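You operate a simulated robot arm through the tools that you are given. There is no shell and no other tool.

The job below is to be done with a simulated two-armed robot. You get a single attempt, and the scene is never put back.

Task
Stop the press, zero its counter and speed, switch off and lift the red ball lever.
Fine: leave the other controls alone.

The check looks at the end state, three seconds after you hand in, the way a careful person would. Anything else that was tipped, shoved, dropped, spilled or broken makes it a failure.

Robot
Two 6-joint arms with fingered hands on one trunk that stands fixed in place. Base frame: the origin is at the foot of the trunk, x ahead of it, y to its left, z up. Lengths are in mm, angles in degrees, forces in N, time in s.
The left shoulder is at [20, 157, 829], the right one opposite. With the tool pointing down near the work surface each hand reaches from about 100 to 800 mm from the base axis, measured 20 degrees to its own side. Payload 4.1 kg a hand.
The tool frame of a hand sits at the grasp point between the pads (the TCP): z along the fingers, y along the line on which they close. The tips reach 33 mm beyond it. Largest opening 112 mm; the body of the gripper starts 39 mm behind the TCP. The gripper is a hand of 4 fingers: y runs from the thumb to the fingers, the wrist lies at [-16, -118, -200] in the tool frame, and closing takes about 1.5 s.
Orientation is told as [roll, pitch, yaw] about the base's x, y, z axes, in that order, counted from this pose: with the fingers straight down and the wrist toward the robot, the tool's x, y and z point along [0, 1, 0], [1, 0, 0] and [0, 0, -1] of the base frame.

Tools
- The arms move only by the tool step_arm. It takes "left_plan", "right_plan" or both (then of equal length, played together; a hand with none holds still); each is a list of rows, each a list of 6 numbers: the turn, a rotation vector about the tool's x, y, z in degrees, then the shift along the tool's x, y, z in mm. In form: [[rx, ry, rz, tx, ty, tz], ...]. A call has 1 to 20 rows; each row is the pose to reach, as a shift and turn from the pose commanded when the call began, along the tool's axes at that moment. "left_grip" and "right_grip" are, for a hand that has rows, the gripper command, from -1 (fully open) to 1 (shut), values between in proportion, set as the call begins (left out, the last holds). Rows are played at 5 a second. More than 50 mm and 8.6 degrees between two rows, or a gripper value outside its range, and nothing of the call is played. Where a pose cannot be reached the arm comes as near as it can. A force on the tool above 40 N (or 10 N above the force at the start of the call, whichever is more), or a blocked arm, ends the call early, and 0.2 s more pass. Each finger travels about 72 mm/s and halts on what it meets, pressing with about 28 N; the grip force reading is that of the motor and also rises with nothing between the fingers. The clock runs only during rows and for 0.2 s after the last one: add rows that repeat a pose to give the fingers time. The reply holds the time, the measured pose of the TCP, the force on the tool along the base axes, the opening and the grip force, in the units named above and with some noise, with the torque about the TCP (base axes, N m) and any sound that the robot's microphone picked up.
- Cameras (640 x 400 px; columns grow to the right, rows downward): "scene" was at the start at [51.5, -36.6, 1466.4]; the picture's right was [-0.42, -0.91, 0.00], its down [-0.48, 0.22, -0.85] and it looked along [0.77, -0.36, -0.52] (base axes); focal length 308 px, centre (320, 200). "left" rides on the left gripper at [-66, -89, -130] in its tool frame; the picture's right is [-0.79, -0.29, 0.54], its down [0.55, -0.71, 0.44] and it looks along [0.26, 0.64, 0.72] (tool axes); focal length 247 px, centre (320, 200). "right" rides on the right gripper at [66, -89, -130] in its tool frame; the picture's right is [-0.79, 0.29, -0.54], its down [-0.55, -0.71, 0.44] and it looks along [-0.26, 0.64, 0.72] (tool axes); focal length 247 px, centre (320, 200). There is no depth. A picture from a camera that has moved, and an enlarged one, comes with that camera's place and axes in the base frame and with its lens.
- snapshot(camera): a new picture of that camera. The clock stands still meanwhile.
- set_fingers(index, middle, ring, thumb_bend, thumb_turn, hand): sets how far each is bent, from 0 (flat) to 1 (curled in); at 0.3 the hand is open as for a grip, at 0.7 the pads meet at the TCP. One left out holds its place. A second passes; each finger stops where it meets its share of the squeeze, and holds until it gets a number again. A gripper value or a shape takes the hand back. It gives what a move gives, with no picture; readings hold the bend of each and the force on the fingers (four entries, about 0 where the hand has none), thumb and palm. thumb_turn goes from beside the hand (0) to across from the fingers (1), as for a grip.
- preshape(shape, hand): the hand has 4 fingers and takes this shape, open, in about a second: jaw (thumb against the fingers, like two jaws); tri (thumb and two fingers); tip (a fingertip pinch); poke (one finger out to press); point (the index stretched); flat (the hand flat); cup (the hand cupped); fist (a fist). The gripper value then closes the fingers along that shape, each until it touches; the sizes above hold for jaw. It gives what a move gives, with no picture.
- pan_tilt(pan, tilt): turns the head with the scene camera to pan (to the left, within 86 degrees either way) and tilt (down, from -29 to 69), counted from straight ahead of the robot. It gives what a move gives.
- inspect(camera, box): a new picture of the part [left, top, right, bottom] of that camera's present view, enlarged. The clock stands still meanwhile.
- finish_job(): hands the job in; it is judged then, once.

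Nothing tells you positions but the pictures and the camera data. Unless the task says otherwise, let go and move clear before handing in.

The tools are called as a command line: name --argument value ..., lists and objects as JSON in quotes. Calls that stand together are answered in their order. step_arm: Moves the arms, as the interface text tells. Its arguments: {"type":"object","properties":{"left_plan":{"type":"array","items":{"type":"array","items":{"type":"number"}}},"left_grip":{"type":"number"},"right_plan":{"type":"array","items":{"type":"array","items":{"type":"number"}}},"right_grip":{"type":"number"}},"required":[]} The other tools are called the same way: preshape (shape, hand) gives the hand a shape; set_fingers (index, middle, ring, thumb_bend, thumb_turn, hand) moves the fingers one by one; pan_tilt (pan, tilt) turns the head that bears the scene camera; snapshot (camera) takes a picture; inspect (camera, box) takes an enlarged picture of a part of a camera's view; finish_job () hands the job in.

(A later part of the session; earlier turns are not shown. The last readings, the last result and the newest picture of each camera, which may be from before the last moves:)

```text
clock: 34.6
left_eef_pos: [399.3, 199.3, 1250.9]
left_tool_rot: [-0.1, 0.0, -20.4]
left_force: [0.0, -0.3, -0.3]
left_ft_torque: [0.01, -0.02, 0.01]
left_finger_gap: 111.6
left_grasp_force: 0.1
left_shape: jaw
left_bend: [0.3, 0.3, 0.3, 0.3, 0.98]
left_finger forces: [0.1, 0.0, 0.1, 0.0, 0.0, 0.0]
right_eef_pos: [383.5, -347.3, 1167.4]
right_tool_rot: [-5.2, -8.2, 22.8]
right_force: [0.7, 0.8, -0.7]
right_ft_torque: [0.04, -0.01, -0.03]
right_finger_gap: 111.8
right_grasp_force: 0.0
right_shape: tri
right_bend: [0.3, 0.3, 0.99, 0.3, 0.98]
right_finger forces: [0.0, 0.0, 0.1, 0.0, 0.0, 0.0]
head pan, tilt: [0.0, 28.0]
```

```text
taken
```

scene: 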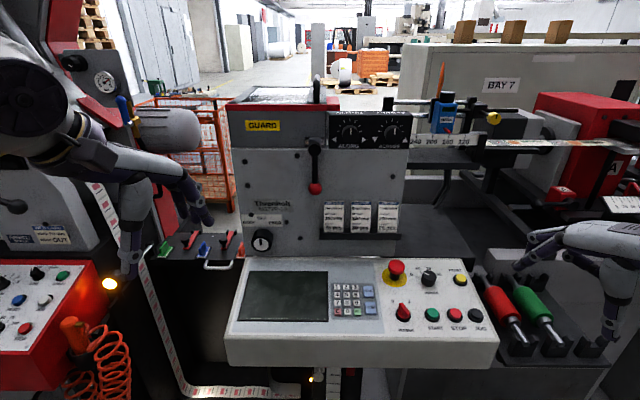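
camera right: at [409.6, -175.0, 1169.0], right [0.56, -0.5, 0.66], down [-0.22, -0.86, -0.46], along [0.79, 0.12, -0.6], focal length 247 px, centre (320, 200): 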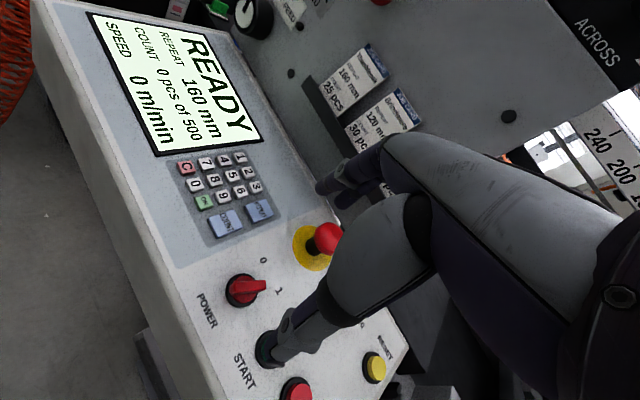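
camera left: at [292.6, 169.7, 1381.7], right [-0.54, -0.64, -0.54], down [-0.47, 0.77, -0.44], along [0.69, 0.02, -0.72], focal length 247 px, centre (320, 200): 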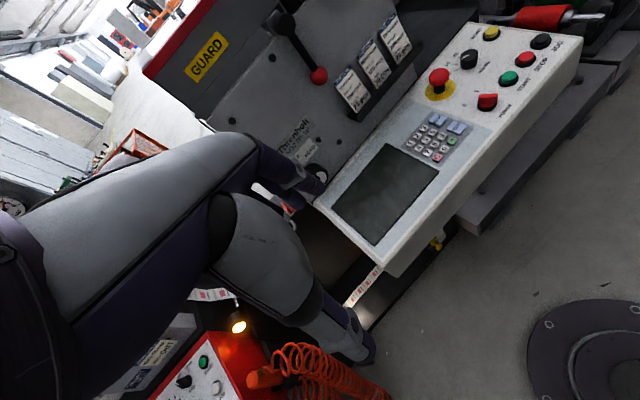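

I can see the lever clearly now, hanging down from a black hub beside the GUARD cover. I'll enlarge it from both cameras.

inspect --camera "scene" --box '[270, 120, 360, 210]'

inspect --camera "left" --box '[240, 0, 360, 100]'

inspect --camera "scene" --box '[220, 60, 420, 180]'

inspect --camera "right" --box '[0, 0, 320, 200]'

```text
4.44 times, centred on (315, 165) of scene
camera zoom: at [61.3, 1.2, 1472.2], right [0.0, -1.0, 0.0], down [-0.47, 0.0, -0.88], along [0.88, 0.0, -0.47], focal length 1367 px, centre (342, 356)
```

zoom: 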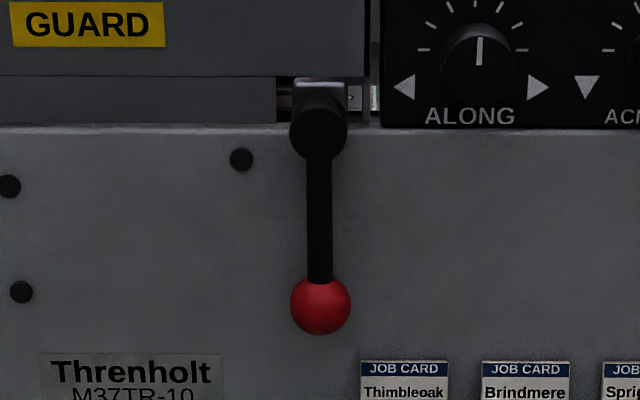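

```text
4.00 times, centred on (300, 50) of left
camera zoom: at [292.7, 169.3, 1381.9], right [-0.54, -0.64, -0.54], down [-0.47, 0.77, -0.44], along [0.69, 0.02, -0.72], focal length 988 px, centre (400, 800)
```

zoom: 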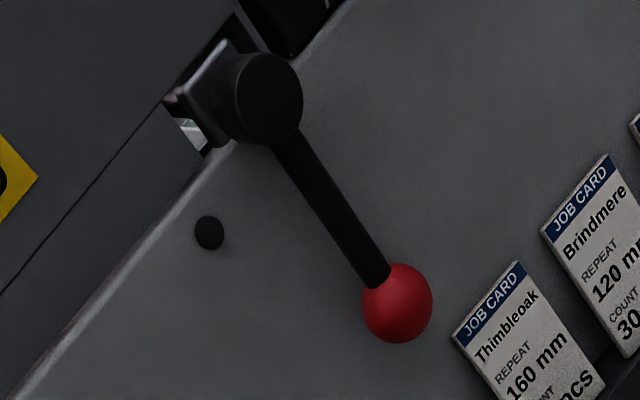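

```text
3.20 times, centred on (320, 120) of scene
camera zoom: at [61.3, 1.2, 1472.2], right [0.0, -1.0, 0.0], down [-0.47, 0.0, -0.88], along [0.88, 0.0, -0.47], focal length 984 px, centre (320, 456)
```

zoom: 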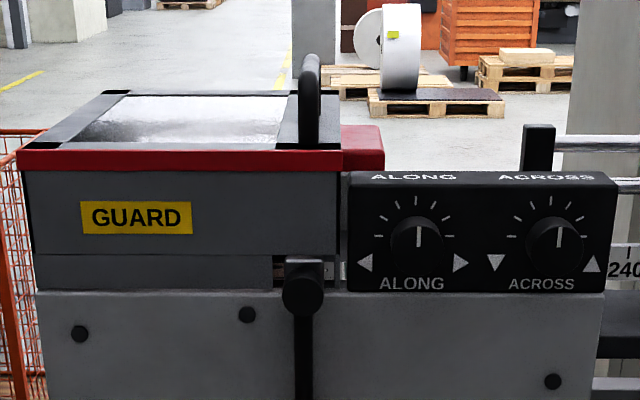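

```text
2.00 times, centred on (160, 100) of right
camera zoom: at [255.7, -317.0, 1275.5], right [0.47, -0.61, 0.64], down [-0.37, -0.8, -0.48], along [0.8, -0.01, -0.6], focal length 494 px, centre (640, 400)
```

zoom: 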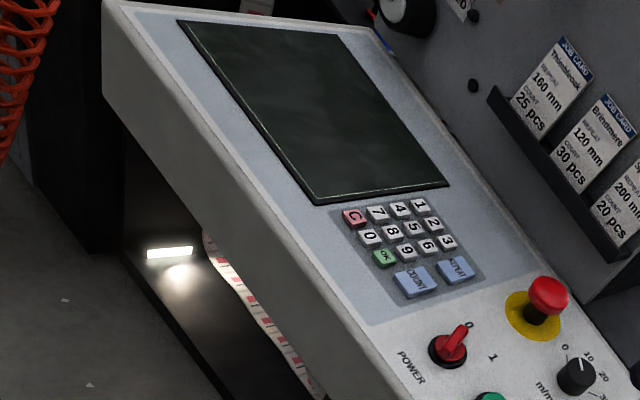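

The lever pivots about an axis pointing at me; hub face is near (691,12,1262) and the ball near (697,12,1165). The ALONG knob is up to the right, so the free swing is to the left, and I'll test that gently with a straight right index finger pointing forward.

set_fingers --hand "right" --index 0.3 --middle 1.0 --ring 1.0 --thumb_bend 1.0 --thumb_turn 1.0

step_arm --right_plan '[[0, 0, 5.75, 19, 29, -14], [0, 0, 11.5, 38, 58, -27], [0, 0, 17.25, 58, 87, -41], [0, 0, 23, 77.4, 115, -54]]'

snapshot --camera "scene"

snapshot --camera "right"

```text
clock: 35.6
left_eef_pos: [398.4, 200.6, 1251.6]
left_tool_rot: [0.1, 0.0, -20.4]
left_force: [-0.5, -0.8, -0.7]
left_ft_torque: [-0.01, 0.02, 0.02]
left_finger_gap: 111.7
left_grasp_force: 0.1
left_shape: jaw
left_bend: [0.3, 0.3, 0.3, 0.3, 0.98]
left_finger forces: [0.0, 0.0, 0.0, 0.1, 0.0, 0.0]
right_eef_pos: [383.8, -347.1, 1167.3]
right_tool_rot: [-5.3, -8.2, 22.7]
right_force: [-0.3, -0.6, 0.2]
right_ft_torque: [0.01, -0.01, 0.02]
right_finger_gap: 29.5
right_grasp_force: 0.0
right_shape: fingers
right_bend: [0.29, 0.99, 1.0, 0.97, 1.0]
right_finger forces: [0.0, 0.0, 0.0, 0.0, 0.1, 0.0]
head pan, tilt: [0.0, 28.0]
```

```text
clock: 36.6
left_eef_pos: [398.0, 199.4, 1251.0]
left_tool_rot: [0.0, 0.0, -20.3]
left_force: [0.1, -0.4, 0.6]
left_ft_torque: [0.03, -0.04, -0.02]
left_finger_gap: 111.6
left_grasp_force: 0.0
left_shape: jaw
left_bend: [0.3, 0.3, 0.3, 0.3, 0.98]
left_finger forces: [0.0, 0.0, 0.0, 0.0, 0.0, 0.1]
right_eef_pos: [450.5, -229.8, 1232.1]
right_tool_rot: [-1.5, -9.7, -0.5]
right_force: [-1.1, 0.3, -0.6]
right_ft_torque: [-0.01, -0.04, 0.03]
right_finger_gap: 29.7
right_grasp_force: 0.0
right_shape: fingers
right_bend: [0.29, 0.99, 1.0, 0.97, 1.0]
right_finger forces: [0.1, 0.0, 0.0, 0.0, 0.0, 0.1]
head pan, tilt: [0.0, 28.0]
```

```text
taken
```

scene: 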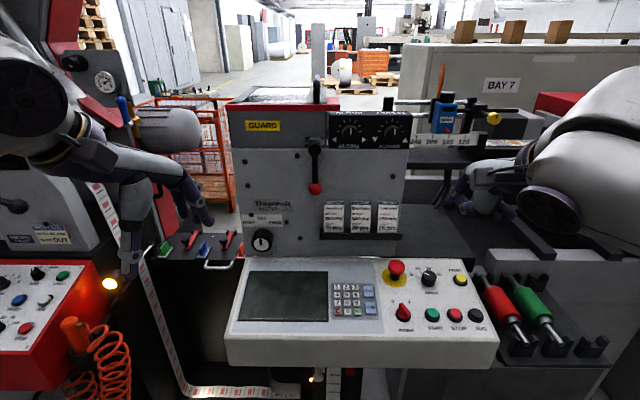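

```text
taken
camera right: at [341.4, -159.6, 1341.0], right [0.18, -0.78, 0.6], down [-0.64, -0.56, -0.53], along [0.75, -0.29, -0.6], focal length 247 px, centre (320, 200)
```

right: 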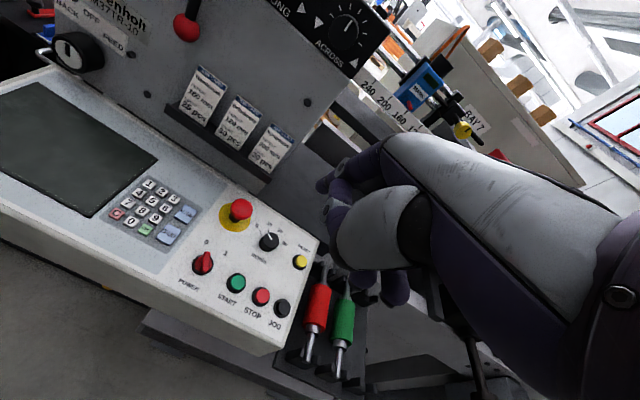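

The hand is at yaw 0 in free space. I'll pitch it up 80° so the index points forward.

step_arm --right_plan '[[-8, 0, 0, 0, 0, 0], [-16, 0, 0, 0, 0, 0], [-24, 0, 0, 0, 0, 0], [-32, 0, 0, 0, 0, 0], [-40, 0, 0, 0, 0, 0], [-48, 0, 0, 0, 0, 0], [-56, 0, 0, 0, 0, 0], [-64, 0, 0, 0, 0, 0], [-72, 0, 0, 0, 0, 0], [-80, 0, 0, 0, 0, 0]]'

snapshot --camera "scene"

snapshot --camera "right"

snapshot --camera "left"

```text
clock: 38.8
left_eef_pos: [398.1, 199.5, 1251.9]
left_tool_rot: [0.0, 0.0, -20.4]
left_force: [-0.6, 0.5, 0.7]
left_ft_torque: [0.02, -0.06, 0.02]
left_finger_gap: 111.5
left_grasp_force: 0.0
left_shape: jaw
left_bend: [0.3, 0.3, 0.3, 0.3, 0.98]
left_finger forces: [0.0, 0.0, 0.1, 0.1, 0.0, 0.0]
right_eef_pos: [415.9, -106.1, 1286.5]
right_tool_rot: [6.9, -86.6, -11.0]
right_force: [-0.9, -0.3, -0.3]
right_ft_torque: [0.03, 0.01, 0.04]
right_finger_gap: 29.9
right_grasp_force: 0.1
right_shape: fingers
right_bend: [0.29, 0.99, 1.0, 0.97, 1.0]
right_finger forces: [0.1, 0.0, 0.0, 0.0, 0.0, 0.0]
right hand out of reach, approached as far as the arm can: row 6, 7, 8, 9, 10
head pan, tilt: [0.0, 28.0]
```

```text
taken
```

scene: 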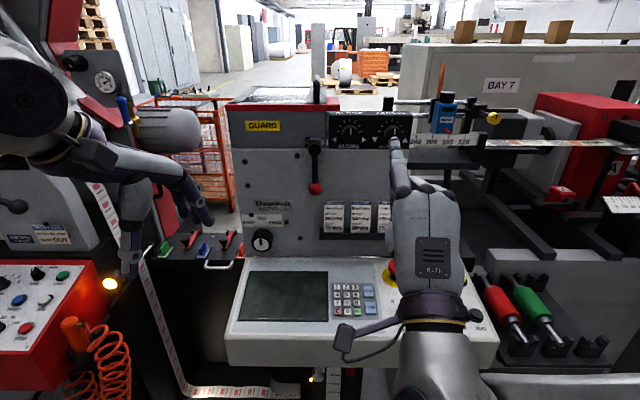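

```text
taken
camera right: at [285.0, -29.9, 1205.4], right [-0.58, -0.76, 0.31], down [0.35, -0.57, -0.74], along [0.74, -0.32, 0.6], focal length 247 px, centre (320, 200)
```

right: 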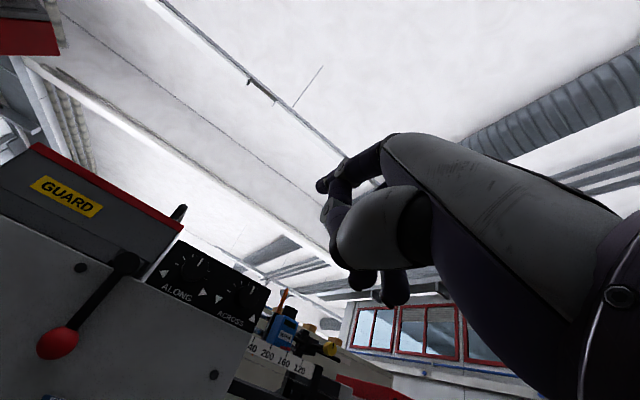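

```text
taken
camera left: at [292.2, 169.0, 1382.0], right [-0.54, -0.64, -0.54], down [-0.47, 0.77, -0.44], along [0.69, 0.02, -0.72], focal length 247 px, centre (320, 200)
```

left: 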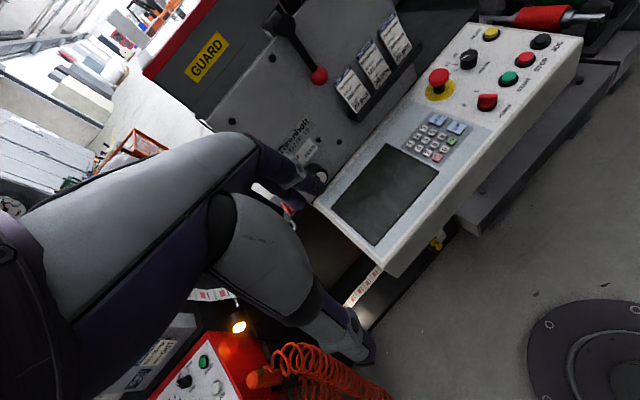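

The arm reached a forward-pointing pose near (416,-106,1287), and the lever is in clear view. I'll roll the hand 90° so the hand trails to the right of the index, moving slowly forward in free air.

step_arm --right_plan '[[0, 0, -8.2, 0, 0, 10], [0, 0, -16.4, 0, -6, 20], [0, 0, -24.6, 0, -12, 30], [0, 0, -32.8, 0, -18, 40], [0, 0, -41, 0, -24, 50], [0, 0, -49.2, -5, -32, 60], [0, 0, -57.4, -10, -40, 70], [0, 0, -65.6, -15, -48, 80], [0, 0, -73.8, -20, -56, 90], [0, 0, -82, -20, -64, 100], [0, 0, -90, -20, -72, 110]]'

snapshot --camera "scene"

snapshot --camera "right"

snapshot --camera "left"

```text
clock: 41.2
left_eef_pos: [398.6, 200.7, 1250.3]
left_tool_rot: [0.1, 0.1, -20.5]
left_force: [-1.8, 1.3, 0.3]
left_ft_torque: [0.0, -0.05, 0.02]
left_finger_gap: 111.6
left_grasp_force: 0.0
left_shape: jaw
left_bend: [0.3, 0.3, 0.3, 0.3, 0.98]
left_finger forces: [0.1, 0.0, 0.1, 0.0, 0.0, 0.1]
right_eef_pos: [477.3, -36.2, 1285.8]
right_tool_rot: [-84.2, 1.8, 81.5]
right_force: [-0.4, 0.5, -0.9]
right_ft_torque: [-0.01, 0.01, 0.01]
right_finger_gap: 29.7
right_grasp_force: 0.0
right_shape: fingers
right_bend: [0.29, 0.99, 1.0, 0.97, 1.0]
right_finger forces: [0.0, 0.0, 0.0, 0.0, 0.1, 0.0]
right hand out of reach, approached as far as the arm can: row 1, 2, 3, 4, 5, 6, 7, 8, 9, 10, 11
head pan, tilt: [0.0, 28.0]
```

```text
taken
```

scene: 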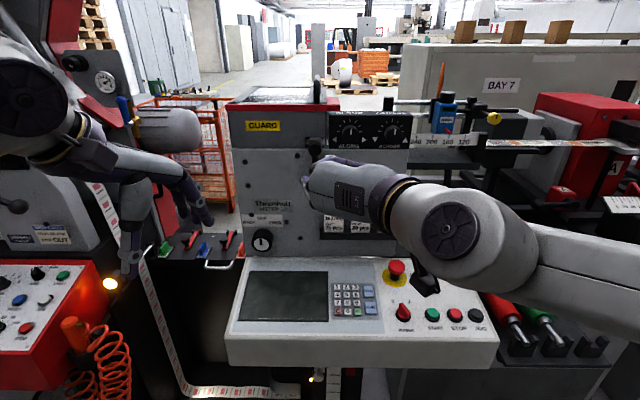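

```text
taken
camera right: at [328.9, -105.8, 1235.1], right [-0.4, 0.38, 0.83], down [0.38, -0.76, 0.53], along [0.83, 0.53, 0.16], focal length 247 px, centre (320, 200)
```

right: 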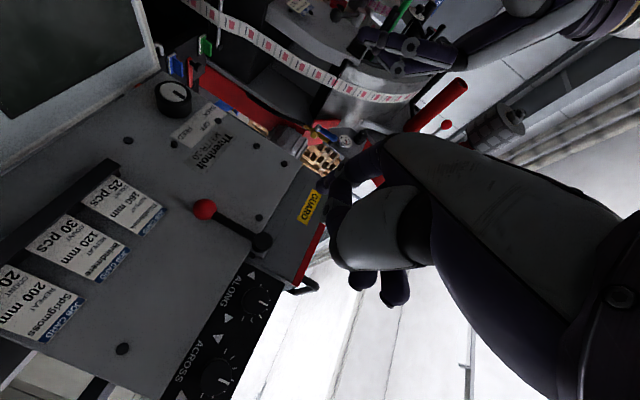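

```text
taken
camera left: at [292.1, 169.4, 1382.0], right [-0.54, -0.64, -0.54], down [-0.47, 0.77, -0.44], along [0.69, 0.02, -0.72], focal length 247 px, centre (320, 200)
```

left: 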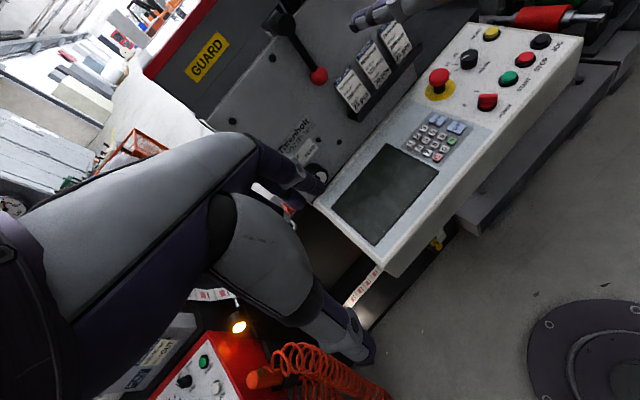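

The hand now points forward with the knuckles to the left, near (477,-36,1286), but the arm reported reach limits. I'll send a null move to learn whether the commanded pose matches the measured one.

step_arm --right_plan '[[0, 0, 0, 0, 0, 0], [0, 0, 0, 0, 0, 5]]'

```text
clock: 41.8
left_eef_pos: [398.1, 199.8, 1251.6]
left_tool_rot: [0.1, 0.0, -20.4]
left_force: [-0.6, 0.6, 0.7]
left_ft_torque: [-0.04, 0.0, -0.02]
left_finger_gap: 111.5
left_grasp_force: 0.0
left_shape: jaw
left_bend: [0.3, 0.3, 0.3, 0.3, 0.98]
left_finger forces: [0.0, 0.0, 0.0, 0.0, 0.1, 0.0]
right_eef_pos: [481.8, -35.6, 1287.9]
right_tool_rot: [-84.2, 1.7, 81.6]
right_force: [0.8, 0.5, -0.2]
right_ft_torque: [0.0, 0.02, 0.02]
right_finger_gap: 29.7
right_grasp_force: 0.1
right_shape: fingers
right_bend: [0.29, 0.99, 1.0, 0.97, 1.0]
right_finger forces: [0.0, 0.1, 0.0, 0.0, 0.0, 0.0]
head pan, tilt: [0.0, 28.0]
```

The commanded pose does follow the measured one. I'll move the index tip down and to the right of the lever, still well in front of the panel.

step_arm --right_plan '[[0, 0, 0, 25, -11, 23], [0, 0, 0, 50, -22, 47], [0, 0, 0, 75, -34, 70], [0, 0, 0, 99.5, -45, 93.5]]'

snapshot --camera "scene"

snapshot --camera "left"

snapshot --camera "right"

```text
clock: 42.8
left_eef_pos: [399.3, 199.4, 1251.3]
left_tool_rot: [0.1, 0.1, -20.5]
left_force: [-0.7, 0.2, 1.5]
left_ft_torque: [0.0, -0.03, 0.02]
left_finger_gap: 111.6
left_grasp_force: 0.0
left_shape: jaw
left_bend: [0.3, 0.3, 0.3, 0.3, 0.98]
left_finger forces: [0.0, 0.1, 0.0, 0.0, 0.0, 0.0]
right_eef_pos: [530.0, -23.9, 1239.2]
right_tool_rot: [-82.7, 3.4, 78.4]
right_force: [-0.6, -0.1, 0.4]
right_ft_torque: [-0.02, 0.0, 0.01]
right_finger_gap: 29.9
right_grasp_force: 0.0
right_shape: fingers
right_bend: [0.29, 0.99, 1.0, 0.97, 1.0]
right_finger forces: [0.1, 0.0, 0.1, 0.0, 0.0, 0.1]
right hand out of reach, approached as far as the arm can: row 1, 2, 3, 4
head pan, tilt: [0.0, 28.0]
```

```text
taken
```

scene: 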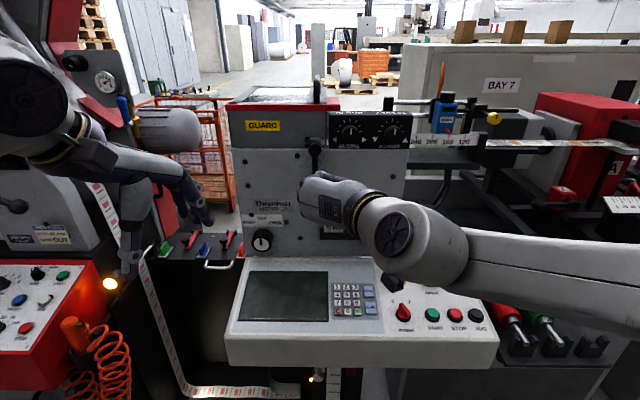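

```text
taken
camera left: at [292.5, 169.4, 1381.9], right [-0.54, -0.64, -0.54], down [-0.47, 0.77, -0.44], along [0.69, 0.02, -0.72], focal length 247 px, centre (320, 200)
```

left: 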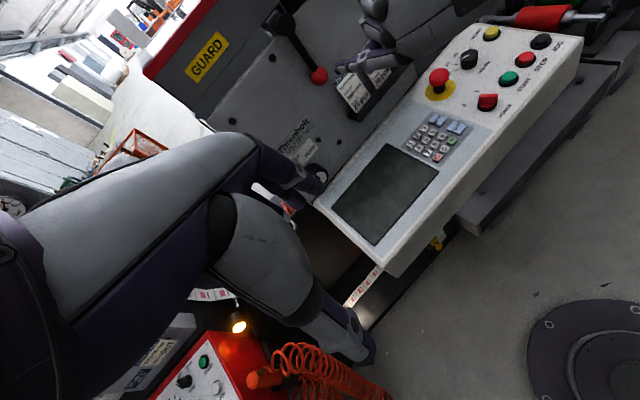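

```text
taken
camera right: at [375.7, -85.6, 1194.6], right [-0.35, 0.42, 0.84], down [0.35, -0.77, 0.53], along [0.87, 0.49, 0.12], focal length 247 px, centre (320, 200)
```

right: 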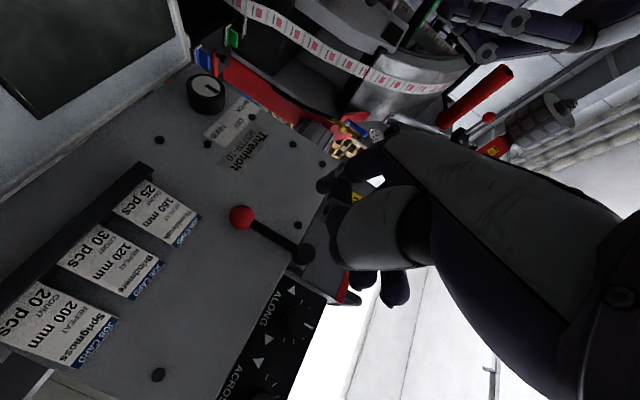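

The arm cannot take that roll lower down. I'll roll back so the palm faces down and later pitch the finger about 60° instead, which the arm handles more easily.

step_arm --right_plan '[[0, 0, 8, 0, 0, -10], [0, 0, 16, 0, 0, -20], [0, 0, 24, 0, 0, -30], [0, 0, 32, 0, 0, -40], [0, 0, 40, 0, 0, -50], [0, 0, 48, 0, 0, -60], [0, 0, 56, 0, 0, -60], [0, 0, 64, 0, 0, -60], [0, 0, 72, 0, 0, -60], [0, 0, 80, 0, 0, -60], [0, 0, 86, 0, 0, -60]]'

snapshot --camera "scene"

```text
clock: 45.2
left_eef_pos: [397.3, 201.0, 1251.7]
left_tool_rot: [-0.1, 0.0, -20.5]
left_force: [0.3, 0.0, -0.2]
left_ft_torque: [-0.04, -0.04, 0.03]
left_finger_gap: 111.6
left_grasp_force: 0.0
left_shape: jaw
left_bend: [0.3, 0.3, 0.3, 0.3, 0.98]
left_finger forces: [0.0, 0.0, 0.0, 0.0, 0.1, 0.0]
right_eef_pos: [488.8, -67.6, 1193.8]
right_tool_rot: [-41.0, -81.9, 32.2]
right_force: [-0.6, -0.2, 0.8]
right_ft_torque: [0.0, 0.06, -0.04]
right_finger_gap: 29.8
right_grasp_force: 0.0
right_shape: fingers
right_bend: [0.29, 0.99, 1.0, 0.97, 1.0]
right_finger forces: [0.1, 0.0, 0.0, 0.0, 0.0, 0.1]
right hand out of reach, approached as far as the arm can: row 1, 2, 3, 4, 5, 6, 7, 8, 9, 10, 11
head pan, tilt: [0.0, 28.0]
```

```text
taken
```

scene: 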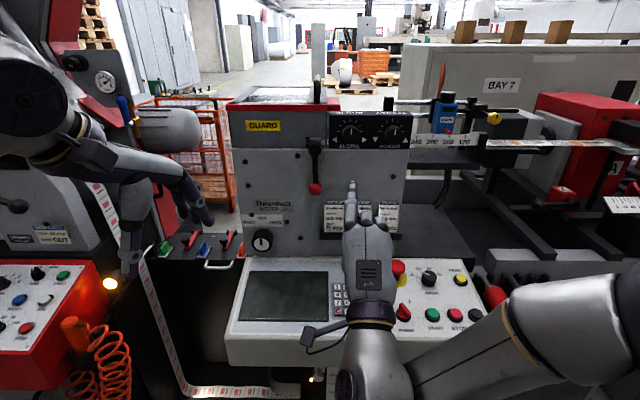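

The index now points forward near (533,-58,1245) with the others curled. I'll move the tip toward a spot to the right and in front of the ball.

step_arm --right_plan '[[0, 0, 0, 11, -14, 27], [0, 0, 0, 22, -27, 54], [0, 0, 0, 33, -41, 81], [0, 0, 0, 44.8, -55, 108]]'

snapshot --camera "scene"

snapshot --camera "left"

snapshot --camera "right"

```text
clock: 46.2
left_eef_pos: [398.4, 200.7, 1251.8]
left_tool_rot: [0.1, 0.0, -20.3]
left_force: [0.5, 0.7, 0.3]
left_ft_torque: [0.0, -0.04, -0.02]
left_finger_gap: 111.8
left_grasp_force: 0.1
left_shape: jaw
left_bend: [0.3, 0.3, 0.3, 0.3, 0.98]
left_finger forces: [0.0, 0.1, 0.0, 0.1, 0.0, 0.0]
right_eef_pos: [578.6, -18.8, 1131.5]
right_tool_rot: [-36.1, -81.6, 26.2]
right_force: [-0.5, -0.7, -0.1]
right_ft_torque: [-0.01, 0.0, 0.01]
right_finger_gap: 29.8
right_grasp_force: 0.3
right_shape: fingers
right_bend: [0.29, 0.99, 1.0, 0.97, 1.0]
right_finger forces: [0.1, 0.0, 0.1, 0.0, 0.0, 0.0]
right hand out of reach, approached as far as the arm can: row 1, 2, 3, 4
head pan, tilt: [0.0, 28.0]
```

```text
taken
```

scene: 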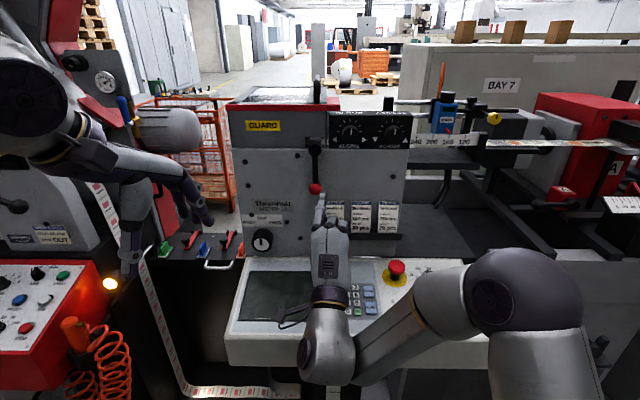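

```text
taken
camera left: at [292.3, 169.6, 1381.9], right [-0.54, -0.64, -0.54], down [-0.47, 0.77, -0.44], along [0.69, 0.02, -0.72], focal length 247 px, centre (320, 200)
```

left: 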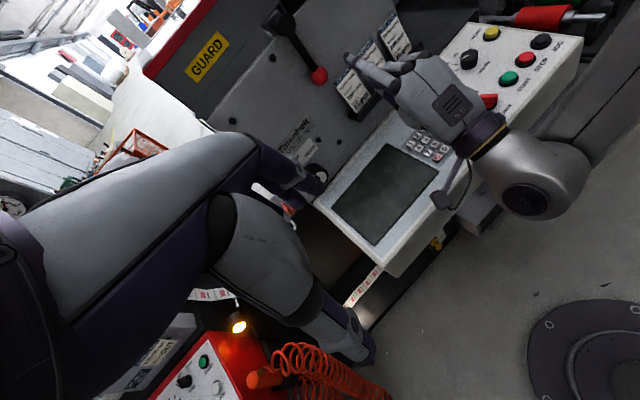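

```text
taken
camera right: at [450.7, 62.8, 1051.0], right [-0.62, -0.67, 0.41], down [0.24, -0.66, -0.71], along [0.75, -0.34, 0.57], focal length 247 px, centre (320, 200)
```

right: 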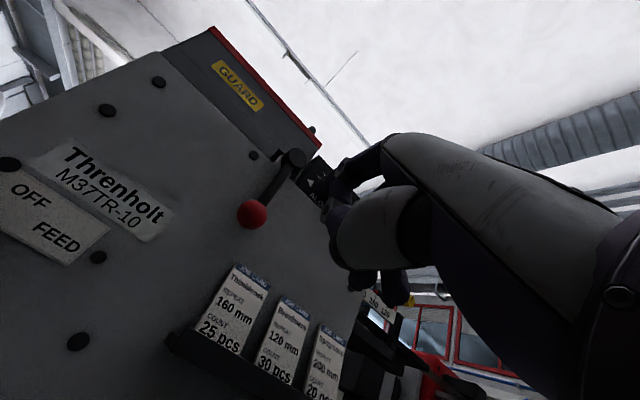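

The tip is at about (624,-11,1183), just in front and to the right of the ball. I'll pitch the finger down 25° and come closer, staying to the right.

step_arm --right_plan '[[6.25, 0, 0, 0, 3, 7], [12.5, 0, 0, 0, 6, 14], [18.75, 0, 0, 0, 9, 21], [25, 0, 0, 0.2, 11.4, 28]]'

inspect --camera "scene" --box '[270, 120, 390, 240]'

inspect --camera "left" --box '[260, 0, 440, 120]'

snapshot --camera "right"

```text
clock: 47.2
left_eef_pos: [399.6, 200.0, 1252.1]
left_tool_rot: [0.1, 0.0, -20.4]
left_force: [0.1, -0.5, -0.7]
left_ft_torque: [0.01, 0.02, -0.02]
left_finger_gap: 111.6
left_grasp_force: 0.0
left_shape: jaw
left_bend: [0.3, 0.3, 0.3, 0.3, 0.98]
left_finger forces: [0.0, 0.1, 0.0, 0.0, 0.0, 0.1]
right_eef_pos: [607.2, -20.9, 1139.5]
right_tool_rot: [-10.9, -58.6, 1.3]
right_force: [-0.2, 0.5, 0.2]
right_ft_torque: [0.02, -0.01, 0.0]
right_finger_gap: 29.7
right_grasp_force: 0.1
right_shape: fingers
right_bend: [0.29, 0.99, 1.0, 0.97, 1.0]
right_finger forces: [0.0, 0.0, 0.0, 0.1, 0.1, 0.0]
head pan, tilt: [0.0, 28.0]
```

```text
3.33 times, centred on (330, 180) of scene
camera zoom: at [61.4, 1.3, 1472.2], right [0.0, -1.0, 0.0], down [-0.47, 0.0, -0.88], along [0.88, 0.0, -0.47], focal length 1025 px, centre (287, 267)
```

zoom: 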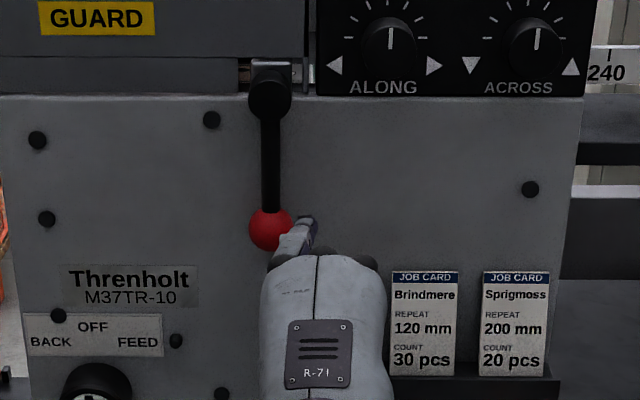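

```text
3.33 times, centred on (350, 60) of left
camera zoom: at [292.9, 169.6, 1381.8], right [-0.54, -0.64, -0.54], down [-0.47, 0.77, -0.44], along [0.69, 0.02, -0.72], focal length 823 px, centre (220, 667)
```

zoom: 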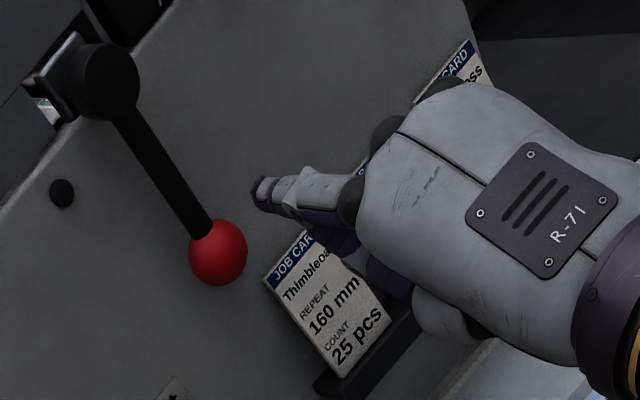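

```text
taken
camera right: at [460.5, 64.8, 1122.3], right [-0.42, -0.69, 0.6], down [-0.08, -0.63, -0.77], along [0.91, -0.37, 0.2], focal length 247 px, centre (320, 200)
```

right: 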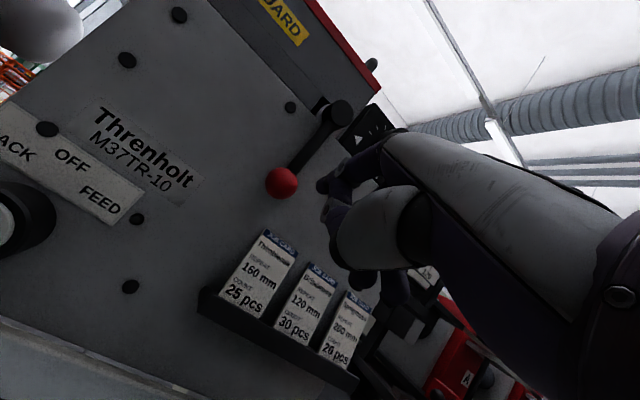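

The tip centre is near (667,-10,1176), right at the ball's right-front edge. I'll swing slightly right, straighten the pointing direction and advance the finger beside the ball.

step_arm --right_plan '[[-0.5, 4.2, -2.5, -12, -2, 3], [-1, 8.5, -5.1, -23.2, -4.6, 6.6], [-1, 8.5, -5.1, -20, 5, 22], [-1, 8.5, -5.1, -15.9, 15.1, 38]]'

inspect --camera "scene" --box '[270, 120, 390, 240]'

inspect --camera "left" --box '[260, 0, 440, 120]'

inspect --camera "right" --box '[200, 80, 400, 280]'

```text
clock: 48.2
left_eef_pos: [398.1, 201.1, 1251.4]
left_tool_rot: [0.1, 0.0, -20.5]
left_force: [-0.4, -0.2, 0.3]
left_ft_torque: [-0.01, -0.02, -0.03]
left_finger_gap: 111.5
left_grasp_force: 0.1
left_shape: jaw
left_bend: [0.3, 0.3, 0.3, 0.3, 0.98]
left_finger forces: [0.0, 0.0, 0.0, 0.0, 0.1, 0.0]
right_eef_pos: [646.4, -44.2, 1134.9]
right_tool_rot: [-10.9, -58.5, 10.9]
right_force: [-0.5, -0.6, 0.2]
right_ft_torque: [0.04, 0.03, 0.01]
right_finger_gap: 29.6
right_grasp_force: 0.1
right_shape: fingers
right_bend: [0.29, 0.99, 1.0, 0.97, 1.0]
right_finger forces: [0.0, 0.0, 0.0, 0.0, 0.0, 0.0]
head pan, tilt: [0.0, 28.0]
```

```text
3.33 times, centred on (330, 180) of scene
camera zoom: at [61.1, 1.3, 1472.2], right [0.0, -1.0, 0.0], down [-0.47, 0.0, -0.88], along [0.88, 0.0, -0.47], focal length 1025 px, centre (287, 267)
```

zoom: 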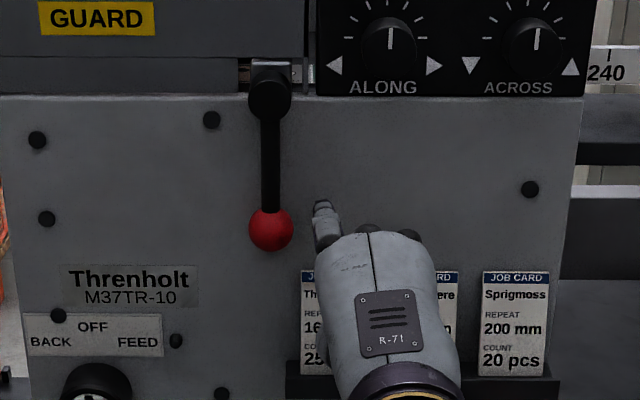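

```text
3.33 times, centred on (350, 60) of left
camera zoom: at [292.6, 169.5, 1381.8], right [-0.54, -0.64, -0.54], down [-0.47, 0.77, -0.44], along [0.69, 0.02, -0.72], focal length 823 px, centre (220, 667)
```

zoom: 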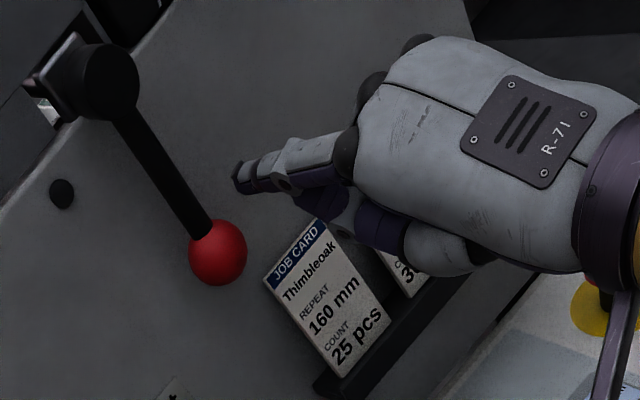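

```text
2.00 times, centred on (300, 180) of right
camera zoom: at [485.9, 17.0, 1117.9], right [-0.29, -0.75, 0.6], down [0.02, -0.63, -0.77], along [0.96, -0.21, 0.2], focal length 494 px, centre (360, 240)
```

zoom: 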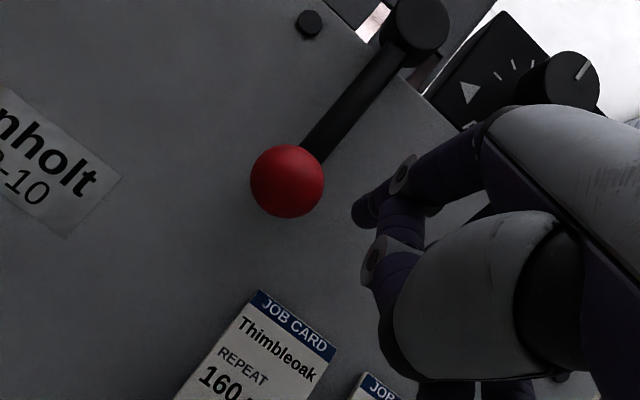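

The finger is beside the ball, clear of the panel and cards. I'll push it gently to the left along the lever's arc for the first ~20° and read the force.

step_arm --right_plan '[[0, 0, 0, 10.4, 1, -0.3], [0, 0, 0, 18, 0.6, 0.2], [0, 0, 0, 26, 0.3, 0.7], [0, 0, 0, 34, 1, 0.5], [0, 0, 0, 42, 1.8, 0.2]]'

inspect --camera "scene" --box '[270, 120, 390, 240]'

inspect --camera "left" --box '[260, 0, 440, 120]'

```text
clock: 49.4
left_eef_pos: [397.7, 200.3, 1250.7]
left_tool_rot: [0.0, 0.0, -20.4]
left_force: [0.3, 0.1, 0.8]
left_ft_torque: [-0.03, 0.0, -0.01]
left_finger_gap: 111.6
left_grasp_force: 0.0
left_shape: jaw
left_bend: [0.3, 0.3, 0.3, 0.3, 0.98]
left_finger forces: [0.0, 0.0, 0.1, 0.0, 0.0, 0.1]
right_eef_pos: [645.3, -0.1, 1132.9]
right_tool_rot: [-11.0, -58.7, 11.2]
right_force: [0.5, -3.5, 1.1]
right_ft_torque: [0.16, -0.03, -0.18]
right_finger_gap: 30.0
right_grasp_force: 1.8
right_shape: fingers
right_bend: [0.29, 0.99, 1.0, 0.97, 1.0]
right_finger forces: [3.3, 0.0, 0.0, 0.1, 0.0, 0.1]
head pan, tilt: [0.0, 28.0]
```

```text
3.33 times, centred on (330, 180) of scene
camera zoom: at [61.3, 1.1, 1472.2], right [0.0, -1.0, 0.0], down [-0.47, 0.0, -0.88], along [0.88, 0.0, -0.47], focal length 1025 px, centre (287, 267)
```

zoom: 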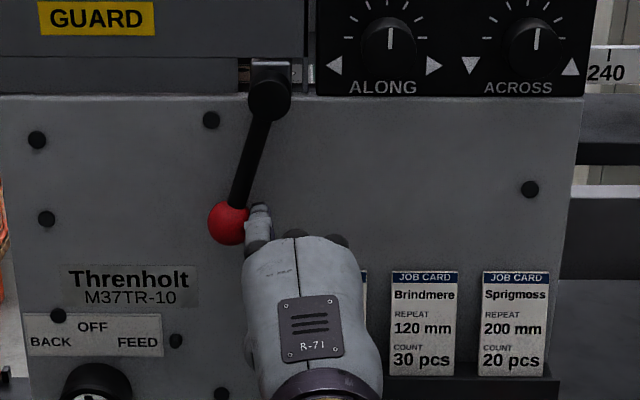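

```text
3.33 times, centred on (350, 60) of left
camera zoom: at [292.7, 169.3, 1381.8], right [-0.54, -0.64, -0.54], down [-0.47, 0.77, -0.44], along [0.69, 0.02, -0.72], focal length 823 px, centre (220, 667)
```

zoom: 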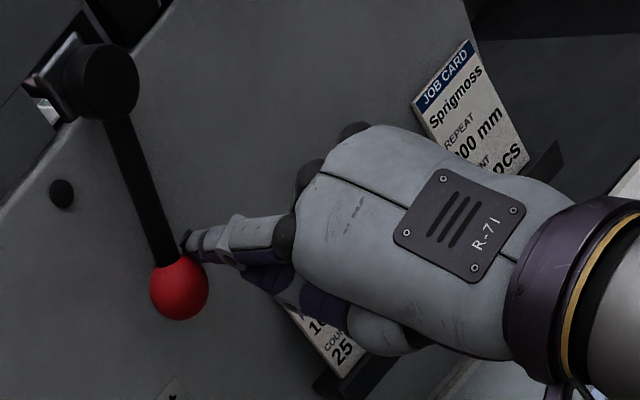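

The lever swings left freely at about 3.5 N, so that is its lifting direction. I'll keep following the arc upward.

step_arm --right_plan '[[0, 0, 0, 6.5, 1.6, -0.7], [0, 0, 0, 13.1, 3.5, -1.6], [0, 0, 0, 20.5, 6.3, -3.1], [0, 0, 0, 27.4, 9.5, -4.8], [0, 0, 0, 34, 13.4, -6.9], [0, 0, 0, 40.2, 17.7, -9.3], [0, 0, 0, 46, 22.5, -12], [0, 0, 0, 51.2, 27.6, -14.9]]'

inspect --camera "scene" --box '[250, 100, 390, 240]'

inspect --camera "left" --box '[220, 0, 400, 120]'

```text
clock: 51.2
left_eef_pos: [399.4, 200.2, 1251.0]
left_tool_rot: [0.0, 0.0, -20.3]
left_force: [-0.3, 0.4, -0.8]
left_ft_torque: [0.06, 0.0, 0.01]
left_finger_gap: 111.9
left_grasp_force: 0.1
left_shape: jaw
left_bend: [0.3, 0.3, 0.3, 0.3, 0.98]
left_finger forces: [0.0, 0.0, 0.0, 0.0, 0.0, 0.1]
right_eef_pos: [644.0, 54.8, 1158.5]
right_tool_rot: [-11.1, -58.8, 11.4]
right_force: [0.9, 0.1, -1.1]
right_ft_torque: [-0.02, -0.03, 0.0]
right_finger_gap: 29.7
right_grasp_force: 0.0
right_shape: fingers
right_bend: [0.29, 0.99, 1.0, 0.97, 1.0]
right_finger forces: [0.0, 0.1, 0.0, 0.0, 0.1, 0.0]
head pan, tilt: [0.0, 28.0]
```

```text
2.86 times, centred on (320, 170) of scene
camera zoom: at [61.3, 1.2, 1472.2], right [0.0, -1.0, 0.0], down [-0.47, 0.0, -0.88], along [0.88, 0.0, -0.47], focal length 879 px, centre (320, 286)
```

zoom: 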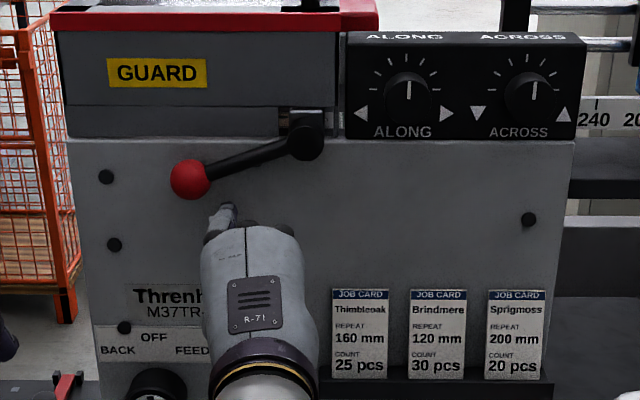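

```text
3.33 times, centred on (310, 60) of left
camera zoom: at [292.8, 169.5, 1381.8], right [-0.54, -0.64, -0.54], down [-0.47, 0.77, -0.44], along [0.69, 0.02, -0.72], focal length 823 px, centre (353, 667)
```

zoom: 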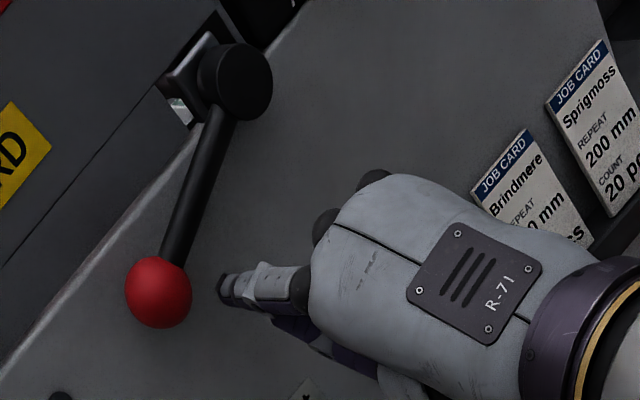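

The lever snapped ahead by itself to about 70° and now rests off my finger. I'll nudge it gently once more to check whether that is its end stop.

step_arm --right_plan '[[0, 0, 0, 5, 6, -3.4], [0, 0, 0, 9, 11.3, -6.5], [0, 0, 0, 11, 14.5, -8.3], [0, 0, 0, 12.6, 17.5, -10], [0, 0, 0, 13.5, 19.4, -11.2], [0, 0, 0, 14.4, 21.3, -12.3]]'

inspect --camera "scene" --box '[250, 100, 390, 240]'

inspect --camera "left" --box '[220, 0, 400, 120]'

```text
clock: 52.6
left_eef_pos: [398.7, 198.8, 1251.4]
left_tool_rot: [0.1, 0.0, -20.4]
left_force: [0.7, 0.0, 0.1]
left_ft_torque: [-0.01, -0.02, -0.03]
left_finger_gap: 111.8
left_grasp_force: 0.1
left_shape: jaw
left_bend: [0.3, 0.3, 0.3, 0.3, 0.98]
left_finger forces: [0.0, 0.0, 0.0, 0.0, 0.0, 0.0]
right_eef_pos: [644.9, 65.4, 1179.7]
right_tool_rot: [-10.6, -58.5, 10.5]
right_force: [1.3, -24.3, -10.3]
right_ft_torque: [0.72, 0.57, -1.24]
right_finger_gap: 26.3
right_grasp_force: 12.2
right_shape: fingers
right_bend: [0.35, 0.99, 1.0, 0.97, 1.0]
right_finger forces: [24.8, 0.0, 0.1, 0.0, 0.0, 0.1]
head pan, tilt: [0.0, 28.0]
```

```text
2.86 times, centred on (320, 170) of scene
camera zoom: at [61.7, 0.1, 1472.2], right [0.0, -1.0, 0.0], down [-0.47, 0.0, -0.88], along [0.88, 0.0, -0.47], focal length 879 px, centre (320, 286)
```

zoom: 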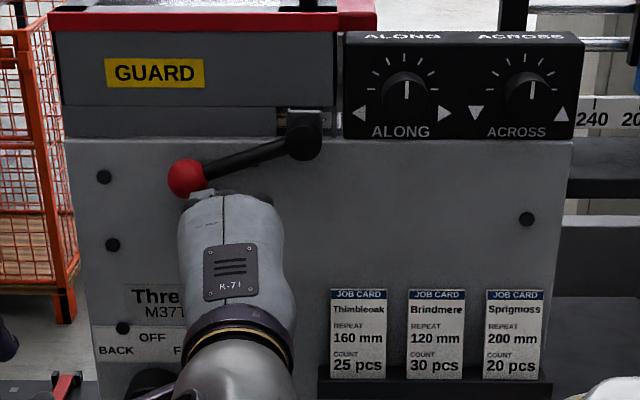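

```text
3.33 times, centred on (310, 60) of left
camera zoom: at [293.3, 168.2, 1381.9], right [-0.55, -0.64, -0.54], down [-0.47, 0.77, -0.44], along [0.69, 0.02, -0.72], focal length 823 px, centre (353, 667)
```

zoom: 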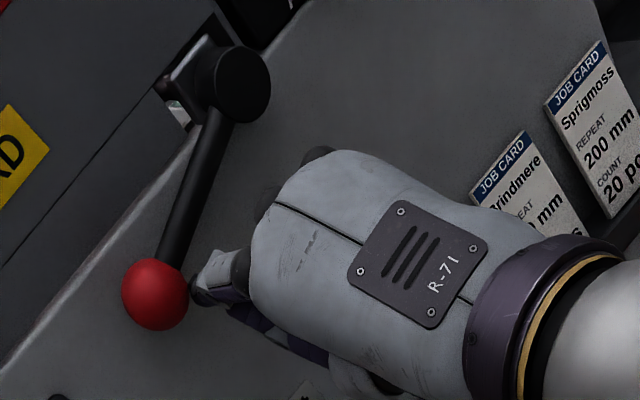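

The finger met a firm stop (24 N, no motion), so the lever is fully up. I'll back the finger off down and right, then straight back.

step_arm --right_plan '[[0, 0, 0, -6.5, -9, 5.3], [0, 0, 0, -12.9, -18.5, 10.7], [0, 0, 0, -12, -36, -19], [0, 0, 0, -11, -54, -49], [0, 0, 0, -10, -72, -79], [0, 0, 0, -10, -90, -109], [0, 0, 0, -10, -95, -140]]'

snapshot --camera "scene"

```text
clock: 54.2
left_eef_pos: [399.7, 199.8, 1251.0]
left_tool_rot: [0.0, 0.0, -20.3]
left_force: [0.3, -0.2, -0.3]
left_ft_torque: [0.0, 0.0, 0.0]
left_finger_gap: 111.7
left_grasp_force: 0.0
left_shape: jaw
left_bend: [0.3, 0.3, 0.3, 0.3, 0.98]
left_finger forces: [0.1, 0.0, 0.1, 0.0, 0.0, 0.0]
right_eef_pos: [475.2, 52.6, 1171.1]
right_tool_rot: [-10.9, -58.7, 11.1]
right_force: [1.0, 0.1, -0.7]
right_ft_torque: [0.02, -0.01, 0.0]
right_finger_gap: 30.0
right_grasp_force: 0.1
right_shape: fingers
right_bend: [0.29, 0.99, 1.0, 0.97, 1.0]
right_finger forces: [0.0, 0.0, 0.0, 0.0, 0.0, 0.0]
head pan, tilt: [0.0, 28.0]
```

```text
taken
```

scene: 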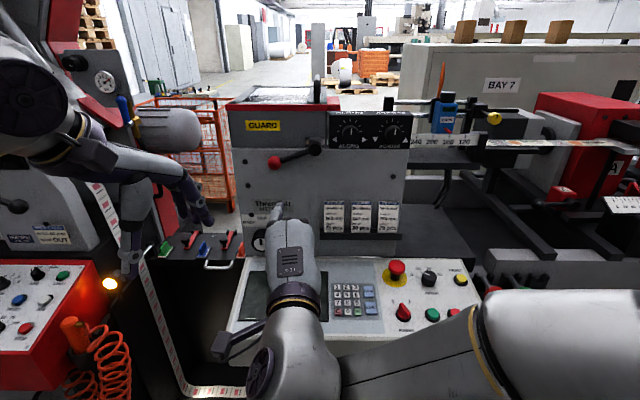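

The lever stays up. I'll swing the right arm off to its own side so I can check everything.

step_arm --right_plan '[[0, 0, 0, -30, -2, -13], [0, 0, 0, -65, -4, -26], [0, 0, 0, -100, -6, -40], [0, 0, 0, -135, -9, -53], [0, 0, 0, -170, -11, -67], [0, 0, 0, -202, -13, -80]]'

snapshot --camera "scene"

snapshot --camera "left"

inspect --camera "scene" --box '[220, 70, 420, 200]'

inspect --camera "scene" --box '[220, 240, 510, 370]'

inspect --camera "left" --box '[390, 10, 590, 140]'

```text
clock: 55.6
left_eef_pos: [400.0, 199.9, 1251.2]
left_tool_rot: [0.0, 0.0, -20.4]
left_force: [0.5, 0.9, 0.3]
left_ft_torque: [-0.01, 0.03, -0.03]
left_finger_gap: 111.7
left_grasp_force: 0.1
left_shape: jaw
left_bend: [0.3, 0.3, 0.3, 0.3, 0.98]
left_finger forces: [0.0, 0.0, 0.0, 0.1, 0.0, 0.0]
right_eef_pos: [412.5, -148.8, 1226.9]
right_tool_rot: [-11.0, -58.6, 11.3]
right_force: [-0.4, 0.0, 0.1]
right_ft_torque: [-0.03, 0.0, 0.01]
right_finger_gap: 29.9
right_grasp_force: 0.0
right_shape: fingers
right_bend: [0.29, 0.99, 1.0, 0.97, 1.0]
right_finger forces: [0.0, 0.0, 0.0, 0.0, 0.0, 0.1]
right hand out of reach, approached as far as the arm can: row 5, 6
head pan, tilt: [0.0, 28.0]
```

```text
taken
```

scene: 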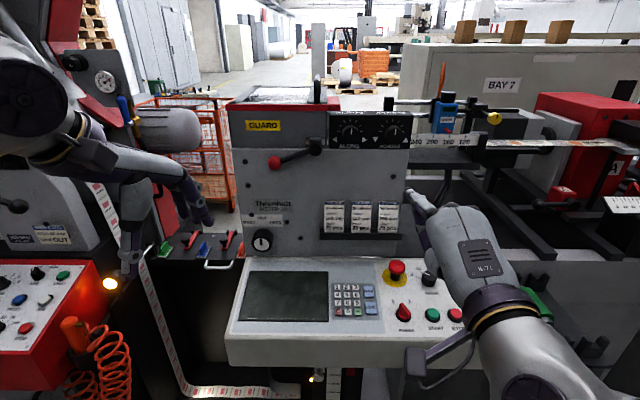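

```text
taken
camera left: at [293.2, 169.9, 1381.7], right [-0.54, -0.64, -0.54], down [-0.47, 0.77, -0.44], along [0.69, 0.02, -0.72], focal length 247 px, centre (320, 200)
```

left: 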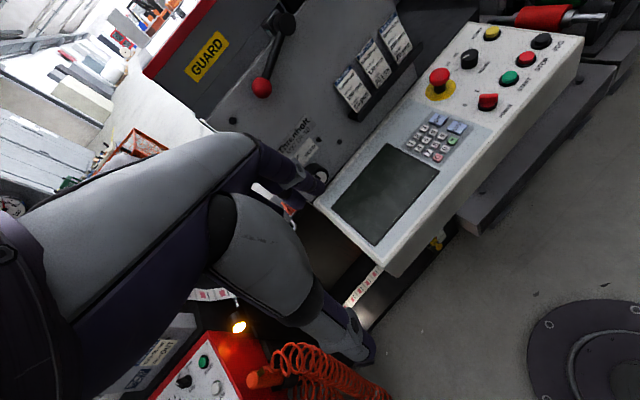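

```text
3.08 times, centred on (320, 135) of scene
camera zoom: at [61.8, 1.7, 1472.2], right [0.0, -1.0, 0.0], down [-0.47, 0.0, -0.88], along [0.88, 0.0, -0.47], focal length 947 px, centre (320, 400)
```

zoom: 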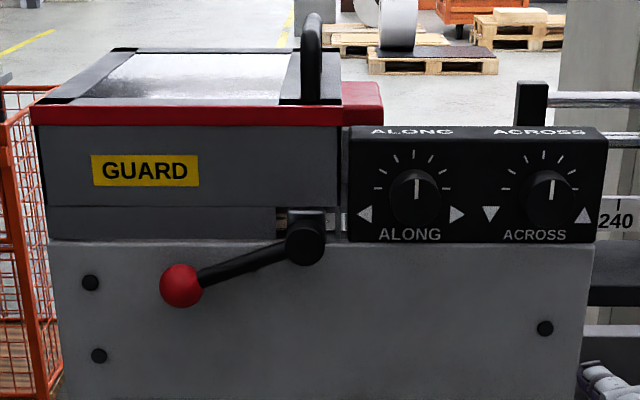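

```text
2.21 times, centred on (365, 305) of scene
camera zoom: at [61.8, 1.7, 1472.2], right [0.0, -1.0, 0.0], down [-0.47, 0.0, -0.88], along [0.88, 0.0, -0.47], focal length 679 px, centre (221, -32)
```

zoom: 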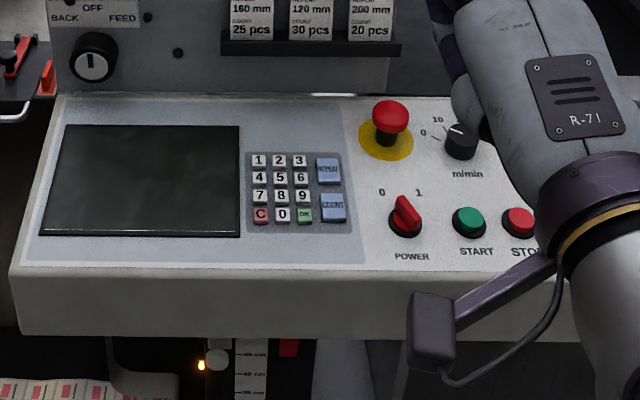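

```text
3.08 times, centred on (490, 75) of left
camera zoom: at [293.2, 169.9, 1381.7], right [-0.54, -0.64, -0.54], down [-0.47, 0.77, -0.44], along [0.69, 0.02, -0.72], focal length 760 px, centre (-203, 585)
```

zoom: 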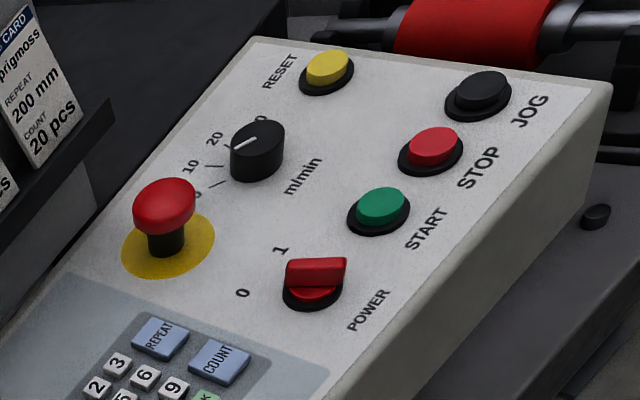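

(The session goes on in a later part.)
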